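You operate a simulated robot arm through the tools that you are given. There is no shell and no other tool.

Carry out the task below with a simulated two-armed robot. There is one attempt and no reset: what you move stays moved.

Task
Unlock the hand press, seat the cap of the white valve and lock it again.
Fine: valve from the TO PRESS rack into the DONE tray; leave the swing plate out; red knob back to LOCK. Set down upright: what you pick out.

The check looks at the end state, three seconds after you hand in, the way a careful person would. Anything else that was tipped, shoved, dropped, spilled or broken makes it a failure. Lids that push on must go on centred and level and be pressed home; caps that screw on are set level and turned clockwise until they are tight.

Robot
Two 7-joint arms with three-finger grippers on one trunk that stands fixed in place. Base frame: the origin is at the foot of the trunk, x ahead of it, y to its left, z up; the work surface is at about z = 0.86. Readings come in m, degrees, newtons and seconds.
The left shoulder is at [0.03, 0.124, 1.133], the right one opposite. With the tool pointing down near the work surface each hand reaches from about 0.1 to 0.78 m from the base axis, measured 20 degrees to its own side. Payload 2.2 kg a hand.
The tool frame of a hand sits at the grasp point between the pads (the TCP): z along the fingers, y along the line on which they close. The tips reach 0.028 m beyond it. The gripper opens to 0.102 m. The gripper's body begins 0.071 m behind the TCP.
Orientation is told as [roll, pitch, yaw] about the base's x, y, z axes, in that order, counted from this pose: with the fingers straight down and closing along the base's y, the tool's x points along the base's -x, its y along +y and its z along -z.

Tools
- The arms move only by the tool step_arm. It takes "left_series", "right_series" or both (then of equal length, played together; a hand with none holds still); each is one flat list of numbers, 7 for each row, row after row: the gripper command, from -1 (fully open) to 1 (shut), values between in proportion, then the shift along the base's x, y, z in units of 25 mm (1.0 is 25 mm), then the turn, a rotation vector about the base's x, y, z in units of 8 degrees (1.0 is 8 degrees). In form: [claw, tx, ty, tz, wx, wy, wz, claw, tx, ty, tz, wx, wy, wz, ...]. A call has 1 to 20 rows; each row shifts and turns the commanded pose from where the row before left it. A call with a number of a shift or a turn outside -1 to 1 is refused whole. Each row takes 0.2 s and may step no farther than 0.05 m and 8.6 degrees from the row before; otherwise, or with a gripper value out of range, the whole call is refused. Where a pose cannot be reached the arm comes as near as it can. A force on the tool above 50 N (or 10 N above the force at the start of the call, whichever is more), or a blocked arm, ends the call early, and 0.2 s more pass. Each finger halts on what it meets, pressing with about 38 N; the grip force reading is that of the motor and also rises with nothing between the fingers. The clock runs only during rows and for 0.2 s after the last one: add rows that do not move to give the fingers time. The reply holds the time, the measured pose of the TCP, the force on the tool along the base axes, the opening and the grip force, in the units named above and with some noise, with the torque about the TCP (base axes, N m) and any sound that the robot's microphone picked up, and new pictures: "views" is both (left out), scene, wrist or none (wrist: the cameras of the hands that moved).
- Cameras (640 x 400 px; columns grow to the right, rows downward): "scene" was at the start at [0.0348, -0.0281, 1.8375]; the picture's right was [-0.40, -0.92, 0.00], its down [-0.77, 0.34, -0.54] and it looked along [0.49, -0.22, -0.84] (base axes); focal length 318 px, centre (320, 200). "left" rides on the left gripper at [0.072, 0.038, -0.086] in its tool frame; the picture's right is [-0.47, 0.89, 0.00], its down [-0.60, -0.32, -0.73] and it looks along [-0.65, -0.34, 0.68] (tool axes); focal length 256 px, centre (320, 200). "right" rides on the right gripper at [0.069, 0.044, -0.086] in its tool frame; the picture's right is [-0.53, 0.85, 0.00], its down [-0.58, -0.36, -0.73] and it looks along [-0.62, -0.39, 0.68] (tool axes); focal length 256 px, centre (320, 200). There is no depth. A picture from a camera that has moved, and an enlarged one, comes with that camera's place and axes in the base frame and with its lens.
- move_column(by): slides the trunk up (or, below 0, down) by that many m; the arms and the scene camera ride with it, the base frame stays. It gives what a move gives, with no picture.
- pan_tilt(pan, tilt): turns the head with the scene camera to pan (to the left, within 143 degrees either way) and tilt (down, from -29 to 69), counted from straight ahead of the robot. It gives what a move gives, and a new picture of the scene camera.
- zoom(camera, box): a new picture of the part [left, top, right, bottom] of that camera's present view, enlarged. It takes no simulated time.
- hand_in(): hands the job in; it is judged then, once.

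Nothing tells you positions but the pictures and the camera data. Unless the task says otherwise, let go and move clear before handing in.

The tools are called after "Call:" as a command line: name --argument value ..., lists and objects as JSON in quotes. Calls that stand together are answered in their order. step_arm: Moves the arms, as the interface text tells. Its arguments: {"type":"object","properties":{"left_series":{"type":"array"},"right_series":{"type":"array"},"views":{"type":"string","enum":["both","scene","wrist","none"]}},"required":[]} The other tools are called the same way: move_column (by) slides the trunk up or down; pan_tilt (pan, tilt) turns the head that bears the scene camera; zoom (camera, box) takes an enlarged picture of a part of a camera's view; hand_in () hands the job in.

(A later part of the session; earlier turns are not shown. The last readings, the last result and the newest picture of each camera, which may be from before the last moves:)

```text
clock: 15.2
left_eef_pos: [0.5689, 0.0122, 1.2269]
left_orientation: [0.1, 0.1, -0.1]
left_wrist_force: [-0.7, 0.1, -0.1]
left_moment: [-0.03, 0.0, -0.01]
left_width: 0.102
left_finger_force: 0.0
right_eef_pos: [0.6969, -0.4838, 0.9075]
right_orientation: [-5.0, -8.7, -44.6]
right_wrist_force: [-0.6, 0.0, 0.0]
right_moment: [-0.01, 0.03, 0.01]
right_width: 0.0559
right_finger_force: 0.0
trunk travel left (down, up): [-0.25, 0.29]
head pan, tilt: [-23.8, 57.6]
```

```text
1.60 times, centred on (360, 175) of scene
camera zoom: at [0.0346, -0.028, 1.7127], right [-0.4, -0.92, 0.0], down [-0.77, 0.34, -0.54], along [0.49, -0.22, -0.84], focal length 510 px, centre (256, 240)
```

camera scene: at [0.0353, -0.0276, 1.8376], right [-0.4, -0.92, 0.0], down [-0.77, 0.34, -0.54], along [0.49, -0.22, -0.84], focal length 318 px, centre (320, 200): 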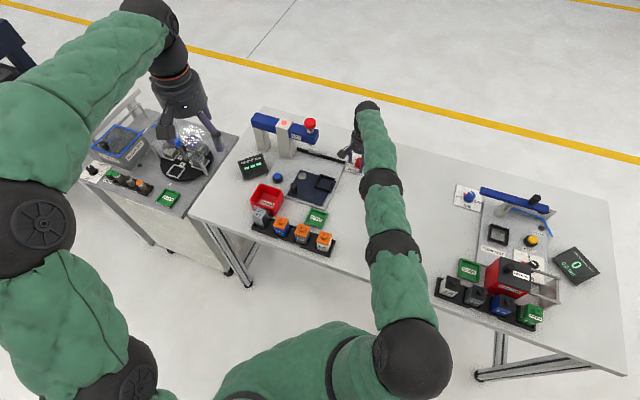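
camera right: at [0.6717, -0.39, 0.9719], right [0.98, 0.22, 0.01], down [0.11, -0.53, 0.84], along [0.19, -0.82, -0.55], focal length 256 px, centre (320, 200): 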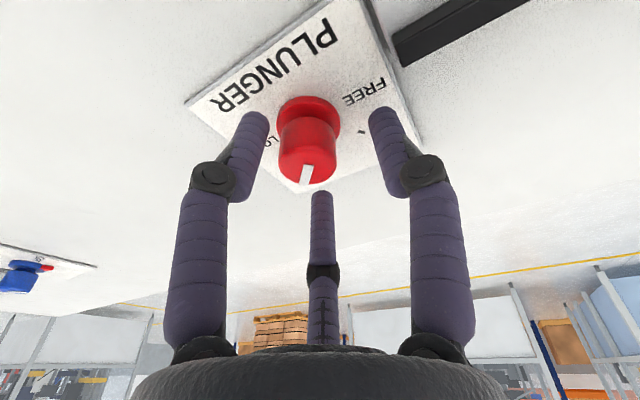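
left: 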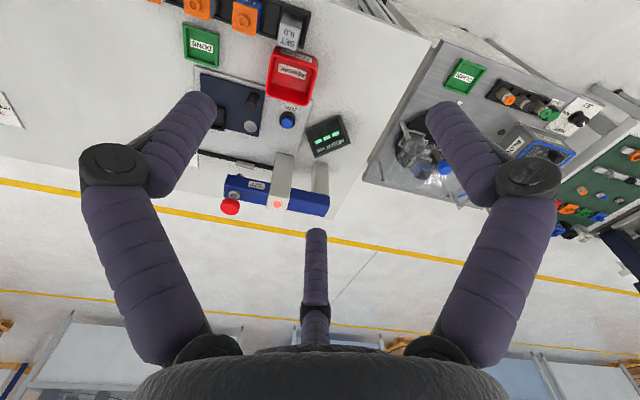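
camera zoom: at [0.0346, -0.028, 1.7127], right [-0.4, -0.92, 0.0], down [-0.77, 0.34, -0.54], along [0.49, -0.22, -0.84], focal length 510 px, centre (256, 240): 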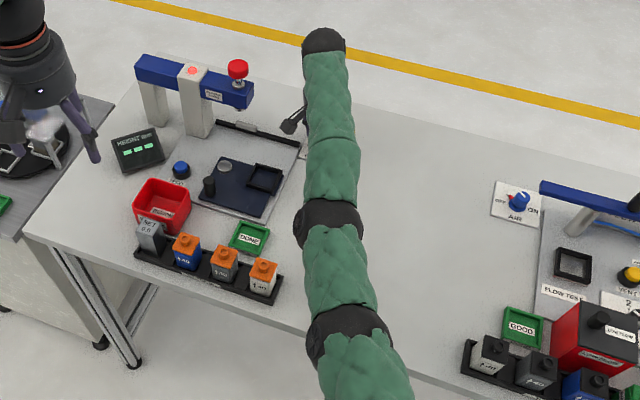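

The arm is nearly straight, so it responds poorly to inward commands. I'll lift off, pull inward to bend the elbow, and come back in with a larger outward tilt.

Call:
step_arm --right_series '[-0.1, 0, 0, 1, 0, 0, 0, -0.1, 0, 0, 1, 0, 0, 0, -0.1, -0.5, 0.3, 0.4, 0, 0, 0, -0.1, -0.8, 0.5, 0, 0, 0, 0, -0.1, -0.8, 0.5, 0, 0, 0, 0, -0.1, 0, 0, 0, 0, 0, 0]' --views "none"

```text
clock: 16.6
left_eef_pos: [0.5702, 0.0124, 1.2267]
left_orientation: [0.0, 0.0, -0.1]
left_wrist_force: [-0.3, -0.6, 0.1]
left_moment: [0.04, -0.03, -0.02]
left_width: 0.102
left_finger_force: 0.1
right_eef_pos: [0.7001, -0.4725, 0.9681]
right_orientation: [-4.9, -8.4, -44.6]
right_wrist_force: [-0.6, -0.2, -0.5]
right_moment: [0.02, 0.02, 0.01]
right_width: 0.0562
right_finger_force: 0.1
right hand out of reach, approached as far as the arm can: row 3, 4, 5
trunk travel left (down, up): [-0.25, 0.29]
head pan, tilt: [-23.8, 57.6]
```

Call:
step_arm --right_series '[-0.1, -0.4, 0.2, 0.4, 0, 0, 0, -0.1, -0.4, 0.2, 0.4, 0, 0, 0, -0.1, -0.4, 0.2, 0.4, 0, 0, 0, -0.1, 0, 0, 0, 0, 0, 0]' --views "scene"

```text
clock: 17.6
left_eef_pos: [0.5705, 0.0117, 1.2259]
left_orientation: [0.0, 0.0, 0.0]
left_wrist_force: [-0.7, 0.5, 0.1]
left_moment: [0.0, -0.02, -0.02]
left_width: 0.102
left_finger_force: 0.0
right_eef_pos: [0.7013, -0.467, 1.0022]
right_orientation: [-5.0, -8.6, -44.6]
right_wrist_force: [0.0, 0.2, -0.2]
right_moment: [0.02, -0.01, 0.05]
right_width: 0.0559
right_finger_force: 0.2
right hand out of reach, approached as far as the arm can: row 1, 2, 3
trunk travel left (down, up): [-0.25, 0.29]
head pan, tilt: [-23.8, 57.6]
camera scene: at [0.0351, -0.0283, 1.7125], right [-0.4, -0.92, 0.0], down [-0.77, 0.34, -0.54], along [0.49, -0.22, -0.84], focal length 318 px, centre (320, 200)
```

scene: 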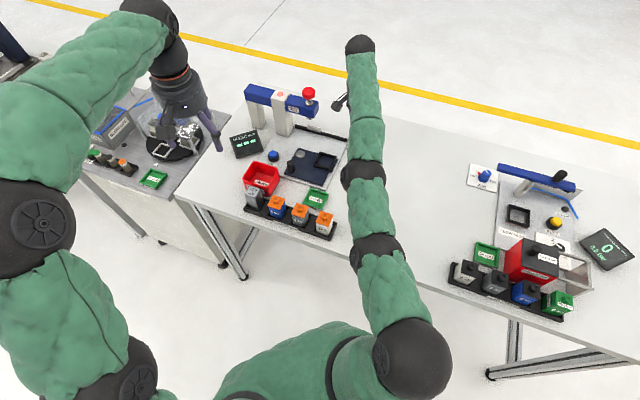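

Call:
step_arm --right_series '[-0.1, -0.4, 0.6, 1, 0, 0, 0, -0.1, -0.4, 0.6, 1, 0, 0, 0, -0.1, -0.4, 0.6, 1, 0, 0, 0, -0.1, -0.4, 0.6, 1, 0, 0, 0, -0.1, 0, 0, 0, 0, 0, 0]' --views "scene"

```text
clock: 18.8
left_eef_pos: [0.5698, 0.0116, 1.2251]
left_orientation: [0.0, 0.0, -0.1]
left_wrist_force: [-0.4, -0.7, -0.2]
left_moment: [-0.03, -0.02, -0.03]
left_width: 0.1021
left_finger_force: 0.1
right_eef_pos: [0.698, -0.4219, 1.1083]
right_orientation: [-4.9, -8.5, -44.6]
right_wrist_force: [0.2, 0.2, -1.1]
right_moment: [0.0, -0.02, 0.0]
right_width: 0.0562
right_finger_force: 0.0
right hand out of reach, approached as far as the arm can: row 1, 2, 3, 4
trunk travel left (down, up): [-0.25, 0.29]
head pan, tilt: [-23.8, 57.6]
camera scene: at [0.0352, -0.0285, 1.7125], right [-0.4, -0.92, 0.0], down [-0.77, 0.34, -0.54], along [0.49, -0.22, -0.84], focal length 318 px, centre (320, 200)
```

scene: 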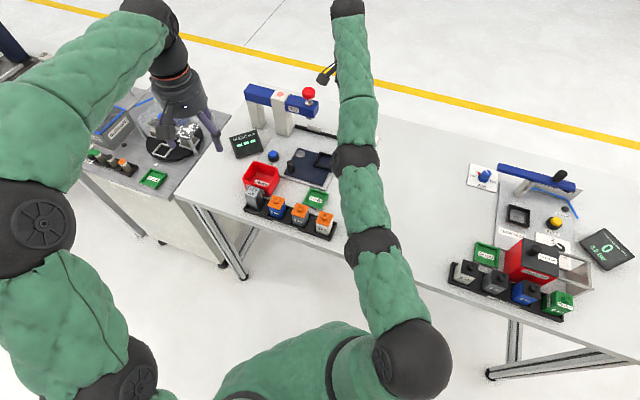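

Call:
step_arm --right_series '[-0.1, -0.5, 0.1, -1, 0, 0, 0, -0.1, -0.5, 0.1, -1, 0, 0, 0, -0.1, -0.5, 0.1, -1, 0, 0, 0, -0.1, -0.5, 0.1, -1, 0, 0, 0, -0.1, 0, 0, 0, 0, 0, 0]' --views "none"

```text
clock: 20.0
left_eef_pos: [0.5691, 0.0135, 1.2261]
left_orientation: [0.1, 0.0, 0.0]
left_wrist_force: [0.3, 0.3, -0.4]
left_moment: [-0.02, 0.01, 0.0]
left_width: 0.1023
left_finger_force: 0.0
right_eef_pos: [0.7108, -0.4329, 1.0191]
right_orientation: [-5.0, -8.2, -44.7]
right_wrist_force: [0.0, 0.2, 0.6]
right_moment: [-0.01, -0.03, -0.02]
right_width: 0.0563
right_finger_force: 0.1
right hand out of reach, approached as far as the arm can: row 1, 2, 3, 4
trunk travel left (down, up): [-0.25, 0.29]
head pan, tilt: [-23.8, 57.6]
```

Call:
step_arm --right_series '[-0.1, -0.8, -0.6, 0, 0, 0, 0, -0.1, -0.8, -0.6, 0, 0, 0, 0, -0.1, -0.8, -0.6, 0, 0, 0, 0, -0.1, -0.8, -0.6, 0, 0, 0, 0, -0.1, -0.8, -0.6, 0, 0, 0, 0, -0.1, 0, 0, 0, 0, 0, 0]' --views "scene"

```text
clock: 21.4
left_eef_pos: [0.5698, 0.0128, 1.2263]
left_orientation: [0.0, 0.0, 0.1]
left_wrist_force: [-0.3, -1.2, -0.5]
left_moment: [0.02, 0.02, -0.04]
left_width: 0.1022
left_finger_force: 0.2
right_eef_pos: [0.6707, -0.5313, 1.0266]
right_orientation: [-4.9, -8.5, -44.6]
right_wrist_force: [-0.2, 0.2, 0.3]
right_moment: [-0.03, 0.02, -0.02]
right_width: 0.0562
right_finger_force: 0.1
right hand out of reach, approached as far as the arm can: row 1, 2, 3, 4, 5
trunk travel left (down, up): [-0.25, 0.29]
head pan, tilt: [-23.8, 57.6]
camera scene: at [0.0352, -0.0277, 1.7125], right [-0.4, -0.92, 0.0], down [-0.77, 0.34, -0.54], along [0.49, -0.22, -0.84], focal length 318 px, centre (320, 200)
```

scene: 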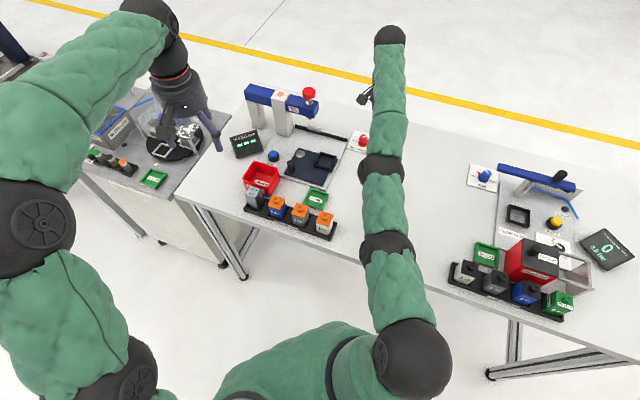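

Call:
step_arm --right_series '[-0.1, -0.3, 0.2, 0.4, -0.53, -0.848, 0, -0.1, -0.3, 0.2, 0.4, -0.53, -0.848, 0, -0.1, -0.3, 0.2, 0.4, -0.53, -0.848, 0, -0.1, -0.3, 0.2, 0, 0, 0, 0, -0.1, 0, 0, 0, 0, 0, 0]' --views "none"

```text
clock: 22.6
left_eef_pos: [0.5701, 0.0121, 1.2256]
left_orientation: [0.0, 0.0, 0.0]
left_wrist_force: [0.3, -0.5, 0.7]
left_moment: [0.02, -0.01, -0.01]
left_width: 0.1019
left_finger_force: 0.1
right_eef_pos: [0.7508, -0.5647, 1.0743]
right_orientation: [1.1, -31.9, -46.7]
right_wrist_force: [-0.2, -0.6, 0.0]
right_moment: [0.0, -0.01, -0.01]
right_width: 0.0561
right_finger_force: 0.2
right hand out of reach, approached as far as the arm can: row 1, 2, 3, 4
trunk travel left (down, up): [-0.25, 0.29]
head pan, tilt: [-23.8, 57.6]
```

Call:
step_arm --right_series '[-0.1, -1, 0.6, 0.3, 0, 0, 0, -0.1, -1, 0.6, 0.3, 0, 0, 0, -0.1, -1, 0.6, 0.3, 0, 0, 0, -0.1, -1, 0.6, 0.3, 0, 0, 0, -0.1, -1, 0.6, 0.3, 0, 0, 0, -0.1, -1, 0.6, 0.3, 0, 0, 0, -0.1, -1, 0.6, 0.3, 0, 0, 0, -0.1, -1, 0.6, 0.3, 0, 0, 0]' --views "scene"

```text
clock: 24.4
left_eef_pos: [0.5694, 0.0124, 1.2264]
left_orientation: [0.1, 0.0, 0.0]
left_wrist_force: [0.6, -0.4, 0.6]
left_moment: [-0.01, 0.01, 0.0]
left_width: 0.1024
left_finger_force: 0.1
right_eef_pos: [0.7388, -0.5271, 1.1845]
right_orientation: [1.1, -31.8, -46.7]
right_wrist_force: [0.2, -0.3, -0.6]
right_moment: [0.0, 0.0, -0.01]
right_width: 0.0559
right_finger_force: 0.0
right hand out of reach, approached as far as the arm can: row 1, 2, 3, 4, 5, 6, 7, 8
trunk travel left (down, up): [-0.25, 0.29]
head pan, tilt: [-23.8, 57.6]
camera scene: at [0.0347, -0.0277, 1.7126], right [-0.4, -0.92, 0.0], down [-0.77, 0.34, -0.54], along [0.49, -0.22, -0.84], focal length 318 px, centre (320, 200)
```

scene: 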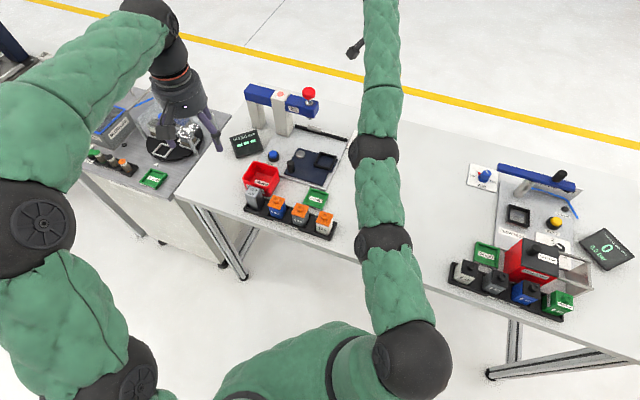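

Call:
step_arm --right_series '[-0.1, -0.1, 0.3, -1, 0, 0, 0, -0.1, -0.1, 0.3, -1, 0, 0, 0, -0.1, -0.1, 0.3, -1, 0, 0, 0, -0.1, 0, 0, 0, 0, 0, 0, -0.1, -0.3, 0.2, 0, 0, 0, 0, -0.1, -0.3, 0.2, 0, 0, 0, 0]' --views "none"

```text
clock: 25.8
left_eef_pos: [0.5701, 0.0128, 1.2273]
left_orientation: [0.0, 0.0, 0.0]
left_wrist_force: [-0.5, -0.4, 0.2]
left_moment: [0.02, -0.01, -0.01]
left_width: 0.1019
left_finger_force: 0.1
right_eef_pos: [0.7635, -0.5121, 1.1197]
right_orientation: [1.1, -32.0, -46.7]
right_wrist_force: [-0.4, 0.0, 0.1]
right_moment: [0.02, 0.0, 0.03]
right_width: 0.0562
right_finger_force: 0.1
right hand out of reach, approached as far as the arm can: row 1, 2, 3, 5, 6
trunk travel left (down, up): [-0.25, 0.29]
head pan, tilt: [-23.8, 57.6]
```

The arm is locked straight, and pure translations don't bend the elbow. Rotating the hand back toward vertical, with some yaw, while moving inward should let the elbow bend again.

Call:
step_arm --right_series '[-0.1, -0.9, 0.5, 0, 0.4, 0.65, 0.6, -0.1, -0.9, 0.5, 0, 0.4, 0.65, 0.6, -0.1, -0.9, 0.5, 0, 0.4, 0.65, 0.6, -0.1, -0.9, 0.5, 0, 0.4, 0.65, 0.6, -0.1, -0.9, 0.5, 0, 0, 0, 0.6]' --views "none"

```text
clock: 27.0
left_eef_pos: [0.57, 0.0135, 1.2259]
left_orientation: [0.0, 0.0, 0.0]
left_wrist_force: [0.0, -0.5, 0.0]
left_moment: [-0.01, 0.02, 0.01]
left_width: 0.1019
left_finger_force: 0.1
right_eef_pos: [0.6841, -0.463, 1.1314]
right_orientation: [-1.1, -7.7, -21.6]
right_wrist_force: [0.4, 0.6, -1.2]
right_moment: [-0.02, 0.0, 0.01]
right_width: 0.0563
right_finger_force: 0.0
right hand out of reach, approached as far as the arm can: row 1, 2, 4, 5
trunk travel left (down, up): [-0.25, 0.29]
head pan, tilt: [-23.8, 57.6]
```

Call:
step_arm --right_series '[-0.1, -1, 0.5, 0, 0.3, 0.5, 0.8, -0.1, -1, 0.5, 0, 0.3, 0.5, 0.8, -0.1, -1, 0.5, 0, 0.3, 0.5, 0.8, -0.1, -1, 0.5, 0, 0.3, 0.5, 0.8, -0.1, -1, 0.5, 0, 0.3, 0.5, 0.8, -0.1, -1, 0.5, 0, 0, 0, 0]' --views "scene"

```text
clock: 28.4
left_eef_pos: [0.568, 0.0141, 1.2275]
left_orientation: [-0.1, -0.2, 0.0]
left_wrist_force: [-0.7, 0.5, 0.5]
left_moment: [-0.04, -0.05, 0.02]
left_width: 0.102
left_finger_force: 0.0
right_eef_pos: [0.5757, -0.4065, 1.1439]
right_orientation: [8.8, 13.0, 11.3]
right_wrist_force: [-0.7, 0.3, -0.5]
right_moment: [-0.06, -0.08, 0.05]
right_width: 0.0559
right_finger_force: 0.0
right hand out of reach, approached as far as the arm can: row 1, 2, 3, 4
trunk travel left (down, up): [-0.25, 0.29]
head pan, tilt: [-23.8, 57.6]
camera scene: at [0.0317, -0.027, 1.7126], right [-0.4, -0.92, 0.0], down [-0.77, 0.34, -0.54], along [0.49, -0.22, -0.84], focal length 318 px, centre (320, 200)
```

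scene: 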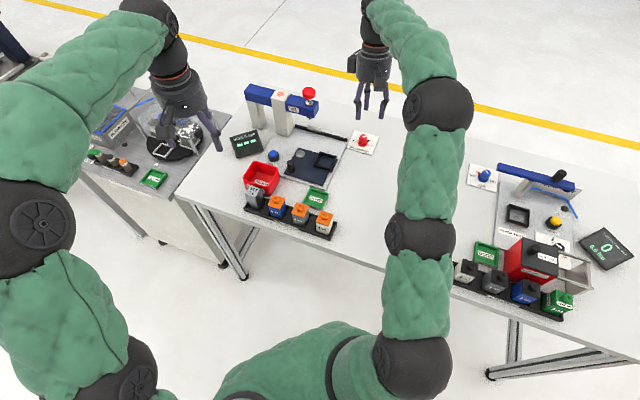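

The arm is unlocked, with the elbow bent up and to the right. Next I'll level the tool, yaw to -73° and tilt it 20° outward well inside the reach limit, so the arm stays bent when I return to the knob.

Call:
step_arm --right_series '[-0.1, 0, 0, 0, -0.38, -0.905, 0, -0.1, 0, 0, 0, -0.38, -0.905, 0, -0.1, 0, 0, 0, 0, 0, -0.958, -0.1, 0, 0, 0, 0, 0, -0.958, -0.1, 0, 0, 0, 0, 0, -0.958, -0.1, 0, 0, 0, 0, 0, -0.958, -0.1, 0, 0, 0, 0, 0, -0.958, -0.1, 0, 0, 0, 0, 0, -0.958, -0.1, 0, 0, 0, 0, 0, -0.958, -0.1, 0, 0, 0, 0, 0, -0.958, -0.1, 0, 0, 0, 0, 0, -0.958, -0.1, 0, 0, 0, 0, 0, -0.958, -0.1, 0, 0, 0, 0, 0, -0.958, -0.1, 0, 0, 0, -0.797, -0.244, 0, -0.1, 0, 0, 0, -0.797, -0.244, 0, -0.1, 0, 0, 0, -0.797, -0.244, 0]' --views "scene"

```text
clock: 31.8
left_eef_pos: [0.5687, 0.0129, 1.2265]
left_orientation: [0.1, 0.0, 0.0]
left_wrist_force: [0.6, -0.3, 0.3]
left_moment: [-0.04, 0.0, 0.01]
left_width: 0.1019
left_finger_force: 0.1
right_eef_pos: [0.5771, -0.408, 1.1426]
right_orientation: [0.5, -20.2, -74.1]
right_wrist_force: [-0.2, -0.1, 0.3]
right_moment: [0.02, 0.03, 0.02]
right_width: 0.0559
right_finger_force: 0.2
trunk travel left (down, up): [-0.25, 0.29]
head pan, tilt: [-23.8, 57.6]
camera scene: at [0.0345, -0.0273, 1.7126], right [-0.4, -0.92, 0.0], down [-0.77, 0.34, -0.54], along [0.49, -0.22, -0.84], focal length 318 px, centre (320, 200)
```

scene: 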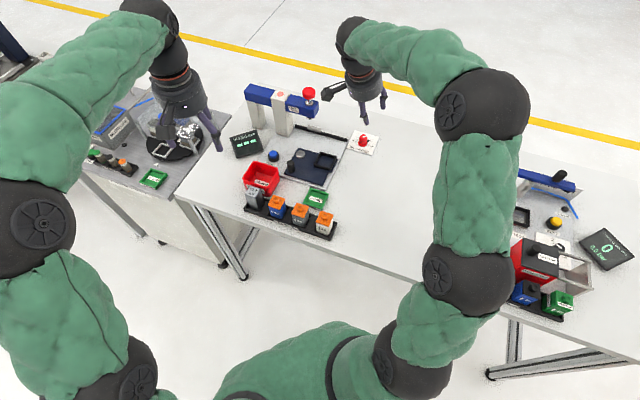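

Call:
step_arm --right_series '[-0.2, 0.86, -0.555, -0.8, 0, 0, 0, -0.2, 0.86, -0.555, -0.8, 0, 0, 0, -0.2, 0.86, -0.555, -0.8, 0, 0, 0, -0.2, 0.86, -0.555, -0.8, 0, 0, 0, -0.2, 0.86, -0.555, -0.8, 0, 0, 0, -0.2, 0, 0, -0.8, 0, 0, 0, -0.2, 0, 0, 0, 0, 0, 0]' --views "wrist"

Call:
zoom --camera "scene" --box '[310, 80, 430, 190]'

```text
clock: 33.4
left_eef_pos: [0.5693, 0.012, 1.226]
left_orientation: [0.0, 0.1, 0.0]
left_wrist_force: [0.6, 0.6, 0.1]
left_moment: [-0.01, -0.02, 0.04]
left_width: 0.1017
left_finger_force: 0.0
right_eef_pos: [0.6855, -0.4776, 1.0221]
right_orientation: [0.5, -20.1, -74.2]
right_wrist_force: [-0.2, 0.6, 0.0]
right_moment: [0.0, 0.01, 0.01]
right_width: 0.0614
right_finger_force: 0.0
trunk travel left (down, up): [-0.25, 0.29]
head pan, tilt: [-23.8, 57.6]
camera right: at [0.7019, -0.3756, 1.0787], right [0.95, -0.25, 0.19], down [-0.28, -0.38, 0.88], along [-0.15, -0.89, -0.43], focal length 256 px, centre (320, 200)
```

right: 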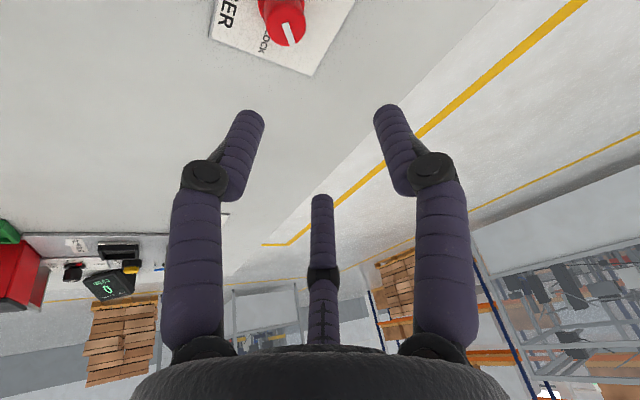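

```text
3.64 times, centred on (370, 135) of scene
camera zoom: at [0.0352, -0.0281, 1.7126], right [-0.4, -0.92, 0.0], down [-0.77, 0.34, -0.54], along [0.49, -0.22, -0.84], focal length 1158 px, centre (138, 436)
```

zoom: 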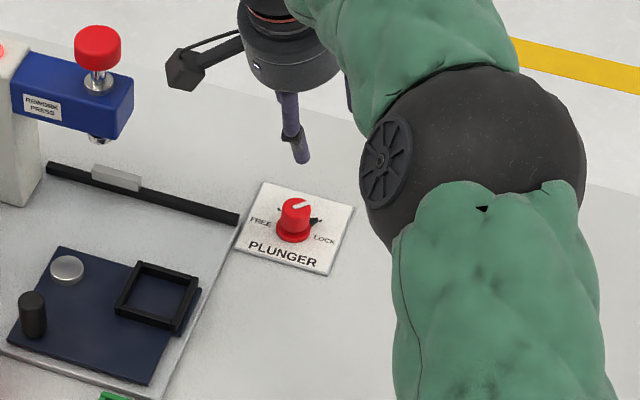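

Reach is comfortable now at (0.6855, -0.4776, 1.022). I'll lower partway and check that the fingers line up around the knob.

Call:
step_arm --right_series '[-0.2, 0, 0, -0.8, 0, 0, 0, -0.2, 0, 0, -0.8, 0, 0, 0, -0.2, 0, 0, -0.8, 0, 0, 0, -0.2, 0, 0, -0.8, 0, 0, 0, -0.2, 0, 0, 0, 0, 0, 0]' --views "wrist"

Call:
zoom --camera "scene" --box '[330, 100, 390, 160]'

Call:
zoom --camera "right" --box '[220, 50, 420, 200]'

```text
clock: 34.6
left_eef_pos: [0.5689, 0.0136, 1.2263]
left_orientation: [0.0, 0.1, -0.1]
left_wrist_force: [0.5, -0.6, 0.4]
left_moment: [0.0, 0.02, -0.01]
left_width: 0.1022
left_finger_force: 0.0
right_eef_pos: [0.686, -0.4781, 0.9432]
right_orientation: [0.5, -20.2, -74.2]
right_wrist_force: [0.6, -0.2, -0.4]
right_moment: [-0.01, 0.04, 0.01]
right_width: 0.0611
right_finger_force: 0.0
trunk travel left (down, up): [-0.25, 0.29]
head pan, tilt: [-23.8, 57.6]
camera right: at [0.702, -0.3766, 0.9991], right [0.95, -0.25, 0.19], down [-0.28, -0.38, 0.88], along [-0.15, -0.89, -0.43], focal length 256 px, centre (320, 200)
```

right: 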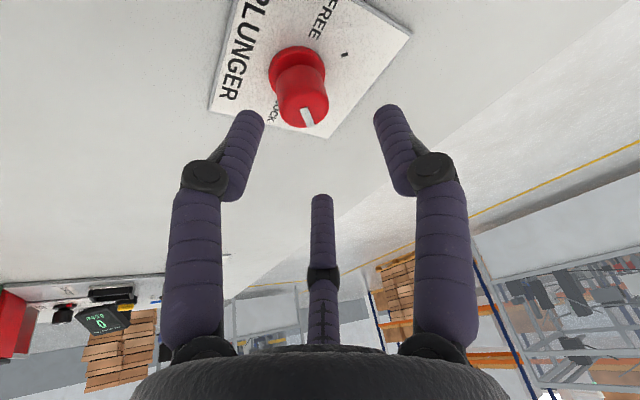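

```text
6.67 times, centred on (360, 130) of scene
camera zoom: at [0.0346, -0.0279, 1.7126], right [-0.4, -0.92, 0.0], down [-0.77, 0.34, -0.54], along [0.49, -0.22, -0.84], focal length 2123 px, centre (53, 667)
```

zoom: 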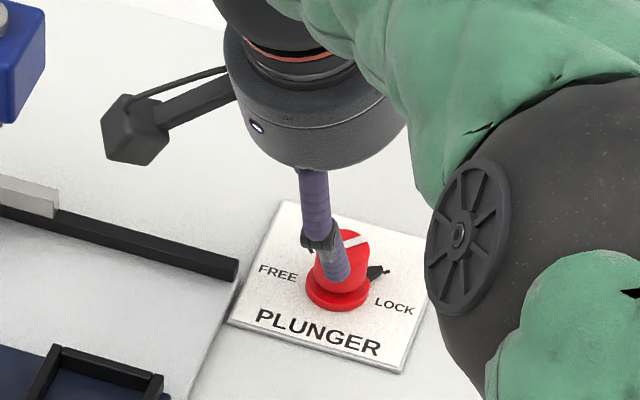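

```text
2.67 times, centred on (320, 125) of right
camera zoom: at [0.702, -0.3766, 0.9991], right [0.95, -0.25, 0.19], down [-0.28, -0.38, 0.88], along [-0.15, -0.89, -0.43], focal length 683 px, centre (320, 400)
```

zoom: 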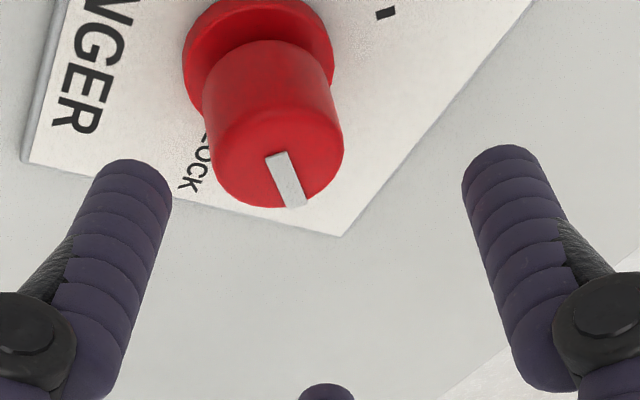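

Call:
step_arm --right_series '[-0.2, 0, 0, -0.78, 0, 0, 0, -0.2, 0, 0, -0.78, 0, 0, 0, -0.2, 0, 0, 0, 0, 0, 0]' --views "wrist"

Call:
zoom --camera "right" --box '[220, 50, 420, 200]'

Call:
zoom --camera "scene" --box '[330, 100, 390, 160]'

```text
clock: 35.4
left_eef_pos: [0.5702, 0.0124, 1.2273]
left_orientation: [-0.1, 0.0, -0.1]
left_wrist_force: [0.1, 0.2, 0.2]
left_moment: [-0.01, -0.03, 0.03]
left_width: 0.1021
left_finger_force: 0.1
right_eef_pos: [0.6862, -0.4779, 0.9045]
right_orientation: [0.6, -20.1, -74.2]
right_wrist_force: [-0.6, -0.2, 0.6]
right_moment: [0.0, -0.03, -0.01]
right_width: 0.0612
right_finger_force: 0.1
trunk travel left (down, up): [-0.25, 0.29]
head pan, tilt: [-23.8, 57.6]
camera right: at [0.7028, -0.3759, 0.9604], right [0.95, -0.25, 0.19], down [-0.28, -0.38, 0.88], along [-0.15, -0.89, -0.43], focal length 256 px, centre (320, 200)
```

right: 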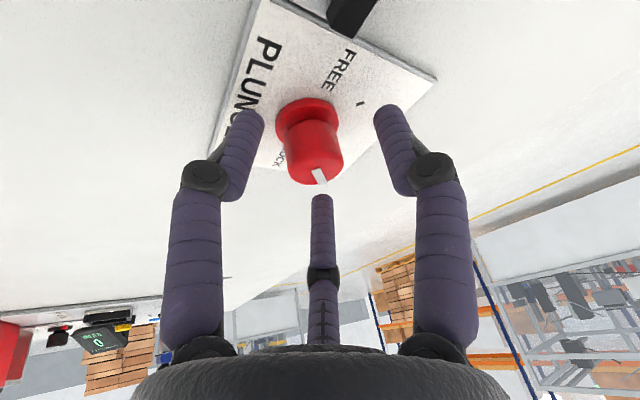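

```text
2.67 times, centred on (320, 125) of right
camera zoom: at [0.7028, -0.3759, 0.9604], right [0.95, -0.25, 0.19], down [-0.28, -0.38, 0.88], along [-0.15, -0.89, -0.43], focal length 683 px, centre (320, 400)
```

zoom: 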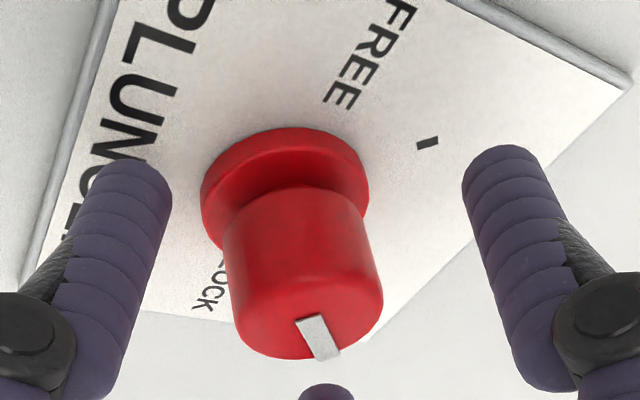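

```text
6.67 times, centred on (360, 130) of scene
camera zoom: at [0.0346, -0.028, 1.7126], right [-0.4, -0.92, 0.0], down [-0.77, 0.34, -0.54], along [0.49, -0.22, -0.84], focal length 2123 px, centre (53, 667)
```

zoom: 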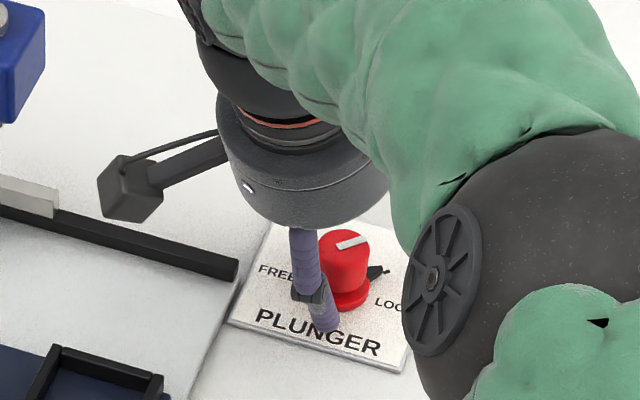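

The knob sits between the fingers, so I'll close on it now.

Call:
step_arm --right_series '[0.3, 0, 0, 0, 0, 0, 0, 0.6, 0, 0, 0, 0, 0, 0, 1, 0, 0, 0, 0, 0, 0, 1, 0, 0, 0, 0, 0, 0]' --views "wrist"

Call:
zoom --camera "right" --box '[220, 50, 420, 200]'

```text
clock: 36.4
left_eef_pos: [0.5678, 0.0139, 1.2277]
left_orientation: [-0.1, -0.1, 0.0]
left_wrist_force: [0.0, 0.5, -0.2]
left_moment: [0.02, 0.0, 0.03]
left_width: 0.1023
left_finger_force: 0.2
right_eef_pos: [0.6832, -0.4755, 0.9022]
right_orientation: [0.1, -19.8, -73.9]
right_wrist_force: [-24.4, 17.1, -6.5]
right_moment: [0.86, 0.57, -0.06]
right_width: 0.0304
right_finger_force: 44.9
trunk travel left (down, up): [-0.25, 0.29]
head pan, tilt: [-23.8, 57.6]
camera right: at [0.6995, -0.3731, 0.9581], right [0.95, -0.25, 0.18], down [-0.27, -0.38, 0.88], along [-0.15, -0.89, -0.43], focal length 256 px, centre (320, 200)
```

right: 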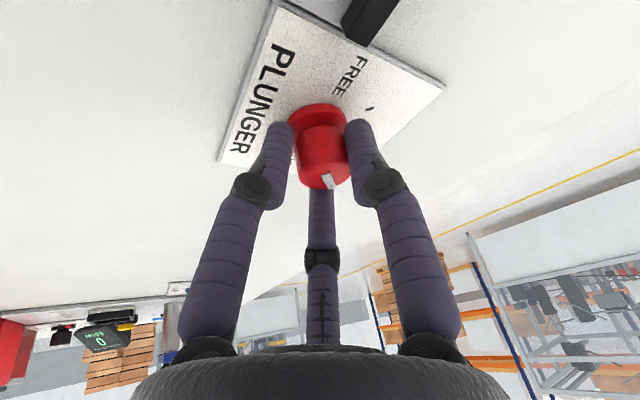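

```text
2.67 times, centred on (320, 125) of right
camera zoom: at [0.6995, -0.3731, 0.9581], right [0.95, -0.25, 0.18], down [-0.27, -0.38, 0.88], along [-0.15, -0.89, -0.43], focal length 683 px, centre (320, 400)
```

zoom: 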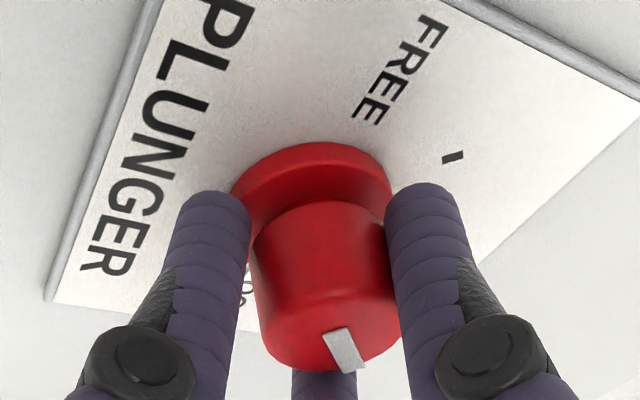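

The fingers are holding the knob at 0.030 m width with a sideways pull of about 30 N, so the knob's real axis is near (0.683, -0.4755). I'll relieve that offset and start turning counter-clockwise.

Call:
step_arm --right_series '[1, -0.12, 0.1, -0.08, 0, 0, 0, 1, 0, 0, 0, 0, 0, 0]' --views "none"

Call:
step_arm --right_series '[1, 0, 0, 0, 0, 0, 0.7, 1, 0, 0, 0, 0, 0, 0.9, 1, 0, 0, 0, 0, 0, 0.9]' --views "both"

```text
clock: 37.0
left_eef_pos: [0.57, 0.0128, 1.2271]
left_orientation: [0.0, 0.0, 0.0]
left_wrist_force: [-0.2, -0.3, -0.7]
left_moment: [0.03, -0.01, 0.01]
left_width: 0.102
left_finger_force: 0.2
right_eef_pos: [0.6818, -0.4749, 0.9008]
right_orientation: [0.5, -20.1, -73.9]
right_wrist_force: [-13.5, 10.6, -7.6]
right_moment: [0.49, 0.6, -0.05]
right_width: 0.0304
right_finger_force: 44.8
trunk travel left (down, up): [-0.25, 0.29]
head pan, tilt: [-23.8, 57.6]
```

```text
clock: 37.8
left_eef_pos: [0.5693, 0.0134, 1.2267]
left_orientation: [-0.1, -0.1, 0.0]
left_wrist_force: [-0.7, -0.5, -0.1]
left_moment: [0.03, -0.02, 0.02]
left_width: 0.1021
left_finger_force: 0.1
right_eef_pos: [0.6814, -0.4769, 0.9022]
right_orientation: [0.4, -20.1, -54.0]
right_wrist_force: [-14.8, 4.3, -7.7]
right_moment: [0.19, 0.67, -0.03]
right_width: 0.0303
right_finger_force: 44.7
trunk travel left (down, up): [-0.25, 0.29]
head pan, tilt: [-23.8, 57.6]
camera scene: at [0.0337, -0.0284, 1.7125], right [-0.4, -0.92, 0.0], down [-0.77, 0.34, -0.54], along [0.49, -0.22, -0.84], focal length 318 px, centre (320, 200)
camera right: at [0.6611, -0.3754, 0.9579], right [0.98, 0.09, 0.19], down [-0.13, -0.45, 0.88], along [0.17, -0.89, -0.43], focal length 256 px, centre (320, 200)
```

scene: 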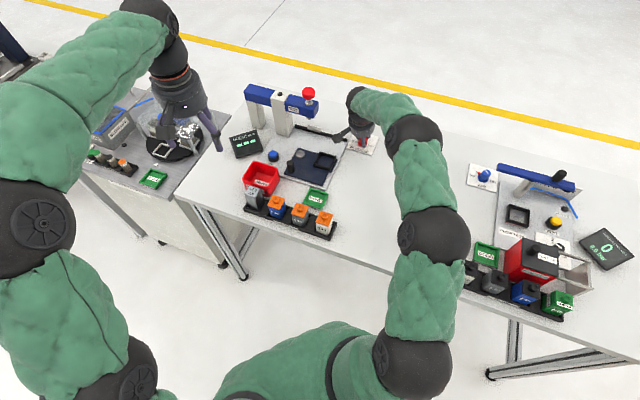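
right: 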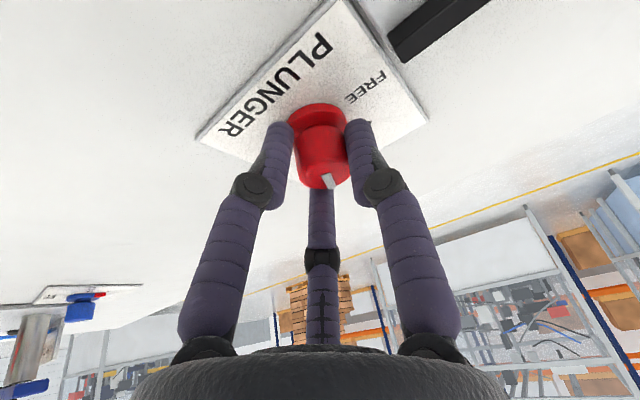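

The knob is turning with the hand, about 20° so far. I'll keep going.

Call:
step_arm --right_series '[1, -0.04, 0, 0, 0, 0, 0.95, 1, -0.02, 0, 0, 0, 0, 0.95, 1, 0, 0, 0, 0, 0, 0.95, 1, 0, 0, 0, 0, 0, 0.95, 1, 0, 0, 0, 0, 0, 0.95]' --views "wrist"

Call:
zoom --camera "right" --box '[220, 30, 420, 180]'

```text
clock: 39.0
left_eef_pos: [0.569, 0.0094, 1.228]
left_orientation: [0.1, -0.1, 0.1]
left_wrist_force: [-0.8, -0.3, -0.5]
left_moment: [0.02, -0.01, 0.03]
left_width: 0.1018
left_finger_force: 0.1
right_eef_pos: [0.6795, -0.4801, 0.9027]
right_orientation: [0.5, -20.2, -16.0]
right_wrist_force: [-18.5, -24.1, -6.9]
right_moment: [-0.71, 1.0, -0.15]
right_width: 0.0307
right_finger_force: 45.0
trunk travel left (down, up): [-0.25, 0.29]
head pan, tilt: [-23.8, 57.6]
camera right: at [0.6012, -0.4138, 0.9579], right [0.71, 0.67, 0.19], down [0.18, -0.44, 0.88], along [0.68, -0.6, -0.43], focal length 256 px, centre (320, 200)
```

right: 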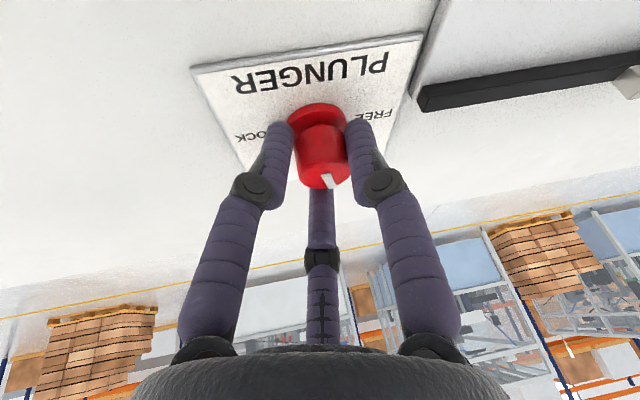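

```text
2.67 times, centred on (320, 105) of right
camera zoom: at [0.6012, -0.4138, 0.9579], right [0.71, 0.67, 0.19], down [0.18, -0.44, 0.88], along [0.68, -0.6, -0.43], focal length 683 px, centre (320, 453)
```

zoom: 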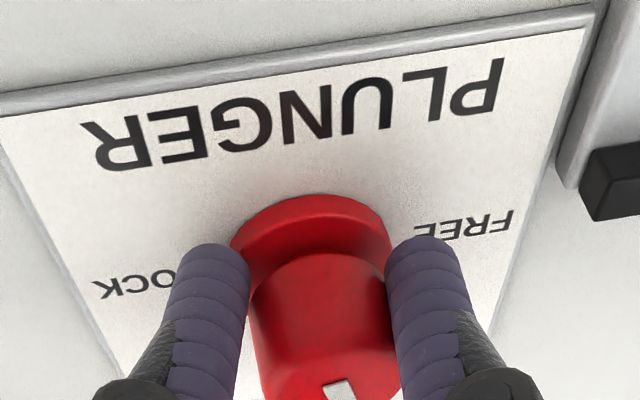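

Turned about 58° so far. I'll relieve the sideways force and finish the turn.

Call:
step_arm --right_series '[1, -0.08, -0.12, 0, 0, 0, 0, 1, -0.03, -0.05, 0, 0, 0, 0.8, 1, 0, -0.04, 0, 0, 0, 0.8, 1, 0, 0, 0, 0, 0, 0]' --views "wrist"

Call:
zoom --camera "scene" --box '[240, 70, 400, 190]'

```text
clock: 40.0
left_eef_pos: [0.5707, 0.0114, 1.2261]
left_orientation: [0.1, 0.0, 0.1]
left_wrist_force: [-0.3, -0.5, 0.3]
left_moment: [-0.03, -0.02, -0.02]
left_width: 0.1021
left_finger_force: 0.0
right_eef_pos: [0.6791, -0.4817, 0.9021]
right_orientation: [0.5, -20.3, -3.2]
right_wrist_force: [-2.0, -15.9, -2.5]
right_moment: [-0.48, 0.17, -0.1]
right_width: 0.0308
right_finger_force: 45.1
trunk travel left (down, up): [-0.25, 0.29]
head pan, tilt: [-23.8, 57.6]
camera right: at [0.588, -0.4347, 0.9577], right [0.55, 0.82, 0.19], down [0.27, -0.39, 0.88], along [0.79, -0.43, -0.43], focal length 256 px, centre (320, 200)
```

right: 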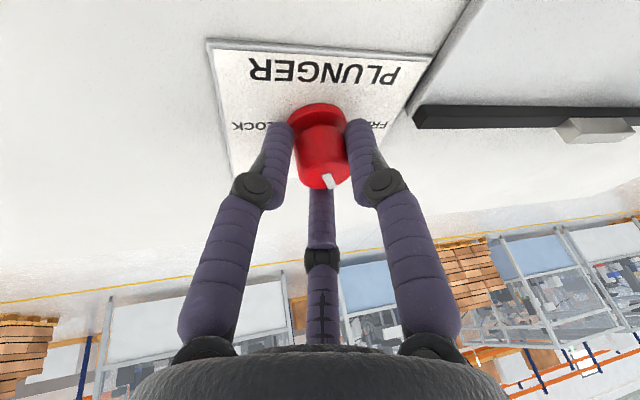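

```text
3.33 times, centred on (320, 130) of scene
camera zoom: at [0.035, -0.0303, 1.7125], right [-0.4, -0.92, 0.0], down [-0.77, 0.34, -0.54], along [0.49, -0.21, -0.84], focal length 1061 px, centre (320, 433)
```

zoom: 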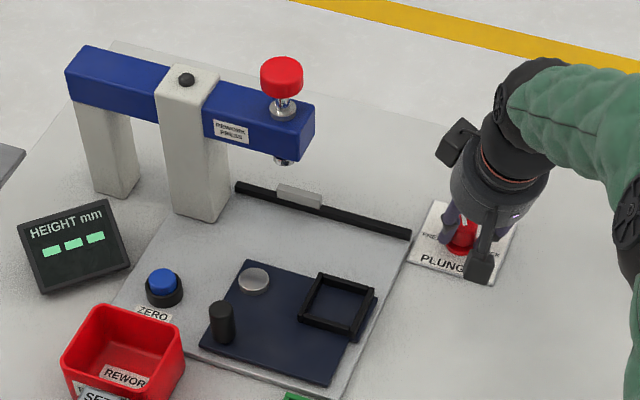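

The red lock lamp on the press has gone dark, after about 71° of turn. I'll finish the remaining ~18° to reach the FREE mark.

Call:
step_arm --right_series '[1, 0, -0.06, 0, 0, 0, 0.8, 1, 0.03, -0.06, 0, 0, 0, 0.8, 1, 0.02, -0.04, 0, 0, 0, 0.6, 1, 0, 0, 0, 0, 0, 0]' --views "wrist"

Call:
zoom --camera "right" --box '[220, 30, 420, 180]'

Call:
zoom --camera "scene" --box '[240, 70, 400, 190]'

```text
clock: 41.0
left_eef_pos: [0.5703, 0.0116, 1.2263]
left_orientation: [0.0, 0.0, 0.0]
left_wrist_force: [0.1, -0.7, 0.4]
left_moment: [0.01, 0.03, 0.02]
left_width: 0.1018
left_finger_force: 0.1
right_eef_pos: [0.6798, -0.4837, 0.9021]
right_orientation: [0.5, -20.1, 14.4]
right_wrist_force: [2.1, -9.4, 1.4]
right_moment: [-0.43, -0.06, -0.03]
right_width: 0.0305
right_finger_force: 45.0
trunk travel left (down, up): [-0.25, 0.29]
head pan, tilt: [-23.8, 57.6]
camera right: at [0.5787, -0.4669, 0.9579], right [0.27, 0.94, 0.19], down [0.37, -0.29, 0.88], along [0.89, -0.17, -0.43], focal length 256 px, centre (320, 200)
```

right: 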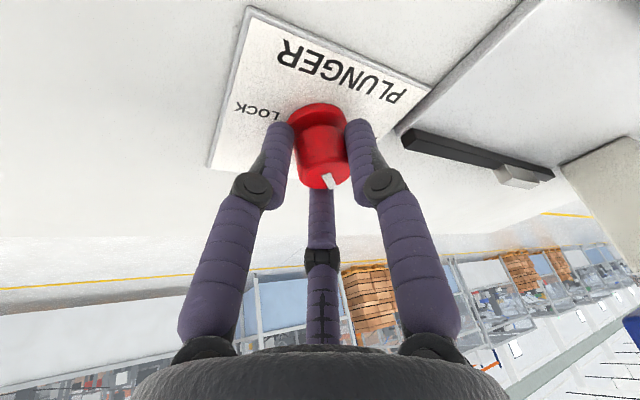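

```text
2.67 times, centred on (320, 105) of right
camera zoom: at [0.5787, -0.4669, 0.9579], right [0.27, 0.94, 0.19], down [0.37, -0.29, 0.88], along [0.89, -0.17, -0.43], focal length 683 px, centre (320, 453)
```

zoom: 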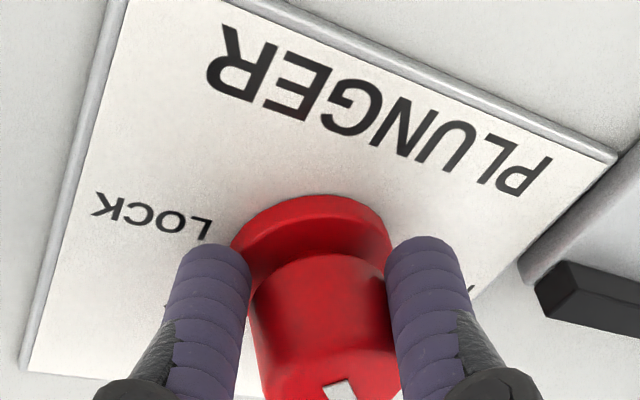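

```text
3.33 times, centred on (320, 130) of scene
camera zoom: at [0.0351, -0.0292, 1.7125], right [-0.4, -0.92, 0.0], down [-0.77, 0.34, -0.54], along [0.49, -0.22, -0.84], focal length 1061 px, centre (320, 433)
```

zoom: 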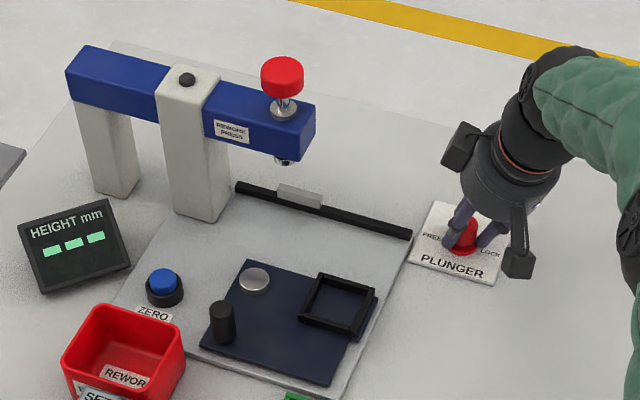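

The knob has turned about 88°, to FREE, and the lock lamp is off. I'll open the hand, lift straight up and check the knob.

Call:
step_arm --right_series '[0.2, 0, 0, 0, 0, 0, 0, -0.2, 0, 0, 0, 0, 0, 0, -0.2, 0, 0, 0, 0, 0, 0, -0.2, 0, 0, 0.6, 0, 0, 0, -0.2, 0, 0, 1, 0, 0, 0, -0.2, 0, 0, 1, 0, 0, 0, -0.2, 0, 0, 1, 0, 0, 0, -0.2, -0.5, 0.3, 1, 0, 0, 0, -0.2, -1, 0.6, 0.6, 0, 0, 0, -0.2, -1, 0.6, 0, 0, 0, 0, -0.2, -1, 0.6, 0, 0, 0, 0]' --views "scene"

Call:
zoom --camera "scene" --box '[330, 110, 390, 170]'

```text
clock: 43.4
left_eef_pos: [0.5686, 0.0131, 1.2272]
left_orientation: [0.0, -0.2, 0.0]
left_wrist_force: [-0.2, -0.3, -0.8]
left_moment: [-0.03, -0.06, 0.0]
left_width: 0.1018
left_finger_force: 0.1
right_eef_pos: [0.591, -0.4316, 1.0324]
right_orientation: [0.5, -20.2, 14.2]
right_wrist_force: [-0.2, -0.6, -0.3]
right_moment: [0.0, 0.02, 0.01]
right_width: 0.0613
right_finger_force: 0.1
trunk travel left (down, up): [-0.25, 0.29]
head pan, tilt: [-23.8, 57.6]
camera scene: at [0.0334, -0.0274, 1.7126], right [-0.4, -0.92, 0.0], down [-0.77, 0.34, -0.54], along [0.49, -0.22, -0.84], focal length 318 px, centre (320, 200)
```

scene: 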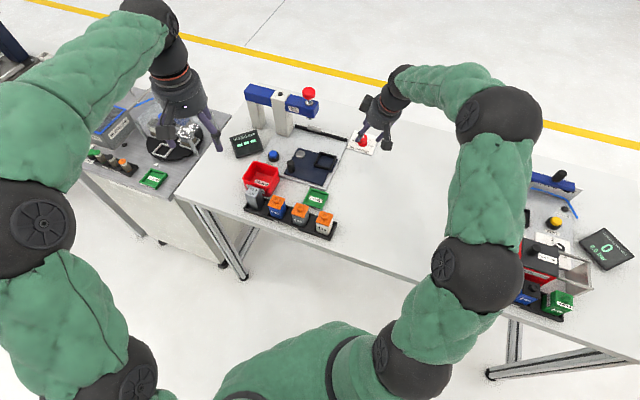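

```text
6.67 times, centred on (360, 140) of scene
camera zoom: at [0.0334, -0.0274, 1.7126], right [-0.4, -0.92, 0.0], down [-0.77, 0.34, -0.54], along [0.49, -0.22, -0.84], focal length 2123 px, centre (53, 600)
```

zoom: 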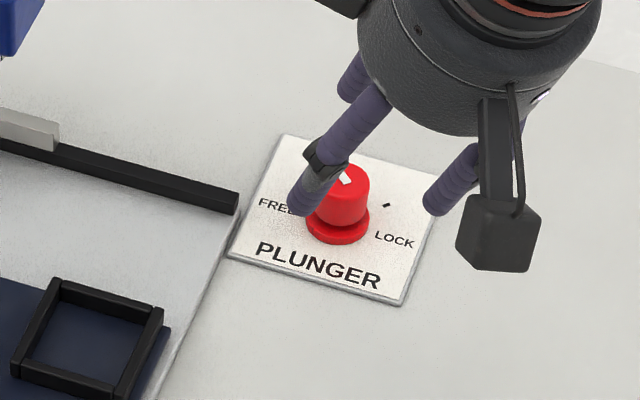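

The knob's mark now points to FREE. Next I'll level the tool, yaw to +45° so it closes near-to-far across the rack, and move above the white valve.

Call:
step_arm --right_series '[-0.14, -0.716, 0.958, 0.3, -0.204, 0.808, 0, -0.14, -0.716, 0.958, 0.3, -0.204, 0.808, 0, -0.14, -0.716, 0.958, 0.3, -0.204, 0.808, 0, -0.14, -0.716, 0.958, 0.3, 0, 0, 0.963, -0.14, -0.716, 0.958, 0.3, 0, 0, 0.963, -0.14, -0.716, 0.958, 0.3, 0, 0, 0.963, -0.14, -0.716, 0.958, 0, 0, 0, 0.963, -0.14, -0.716, 0.958, 0, 0, 0, 0, -0.14, -0.716, 0.958, 0, 0, 0, 0, -0.14, 0, 0, 0, 0, 0, 0]' --views "both"

Call:
zoom --camera "right" --box '[240, 0, 440, 140]'

```text
clock: 45.6
left_eef_pos: [0.5713, 0.0125, 1.2264]
left_orientation: [0.0, 0.0, -0.1]
left_wrist_force: [0.7, 0.1, -0.1]
left_moment: [-0.02, 0.0, -0.01]
left_width: 0.1019
left_finger_force: 0.1
right_eef_pos: [0.4303, -0.2184, 1.0757]
right_orientation: [0.6, -0.1, 45.1]
right_wrist_force: [-0.7, -0.3, -0.5]
right_moment: [-0.02, -0.03, 0.01]
right_width: 0.0579
right_finger_force: 0.0
trunk travel left (down, up): [-0.25, 0.29]
head pan, tilt: [-23.8, 57.6]
camera scene: at [0.0353, -0.0284, 1.7125], right [-0.4, -0.92, 0.0], down [-0.77, 0.34, -0.54], along [0.49, -0.22, -0.84], focal length 318 px, centre (320, 200)
camera right: at [0.3528, -0.2378, 1.1616], right [-0.22, 0.97, 0.01], down [0.67, 0.15, 0.73], along [0.71, 0.17, -0.68], focal length 256 px, centre (320, 200)
```

scene: 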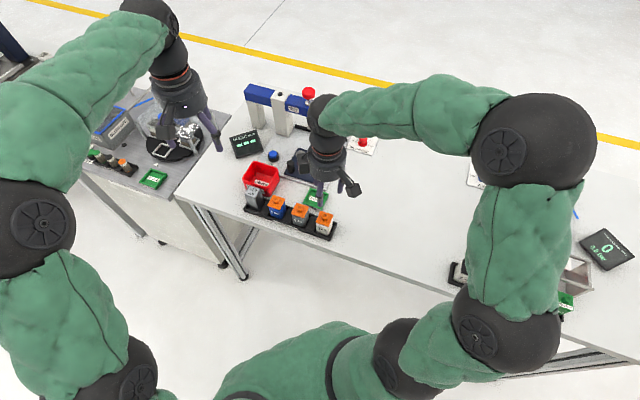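
right: 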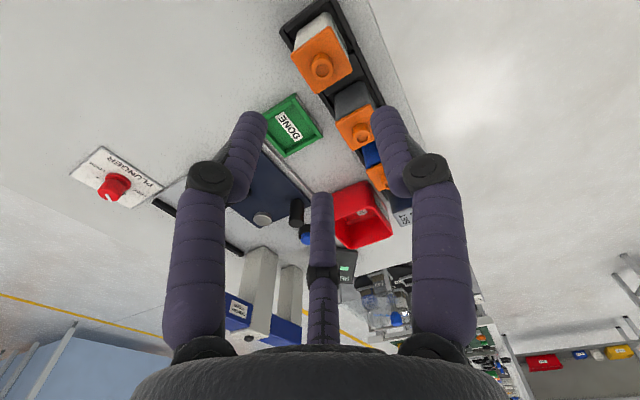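

```text
2.86 times, centred on (340, 70) of right
camera zoom: at [0.3528, -0.2378, 1.1616], right [-0.22, 0.97, 0.01], down [0.67, 0.15, 0.73], along [0.71, 0.17, -0.68], focal length 731 px, centre (263, 571)
```

zoom: 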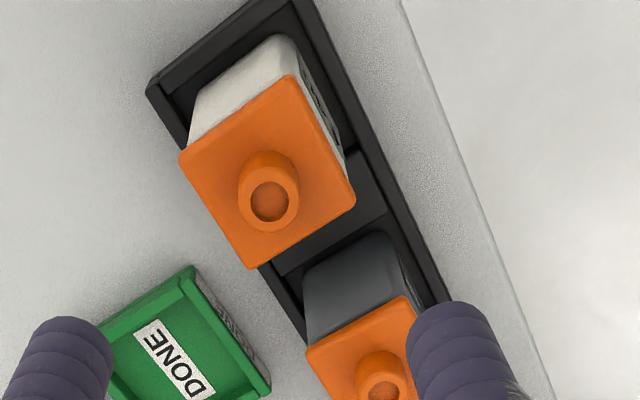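

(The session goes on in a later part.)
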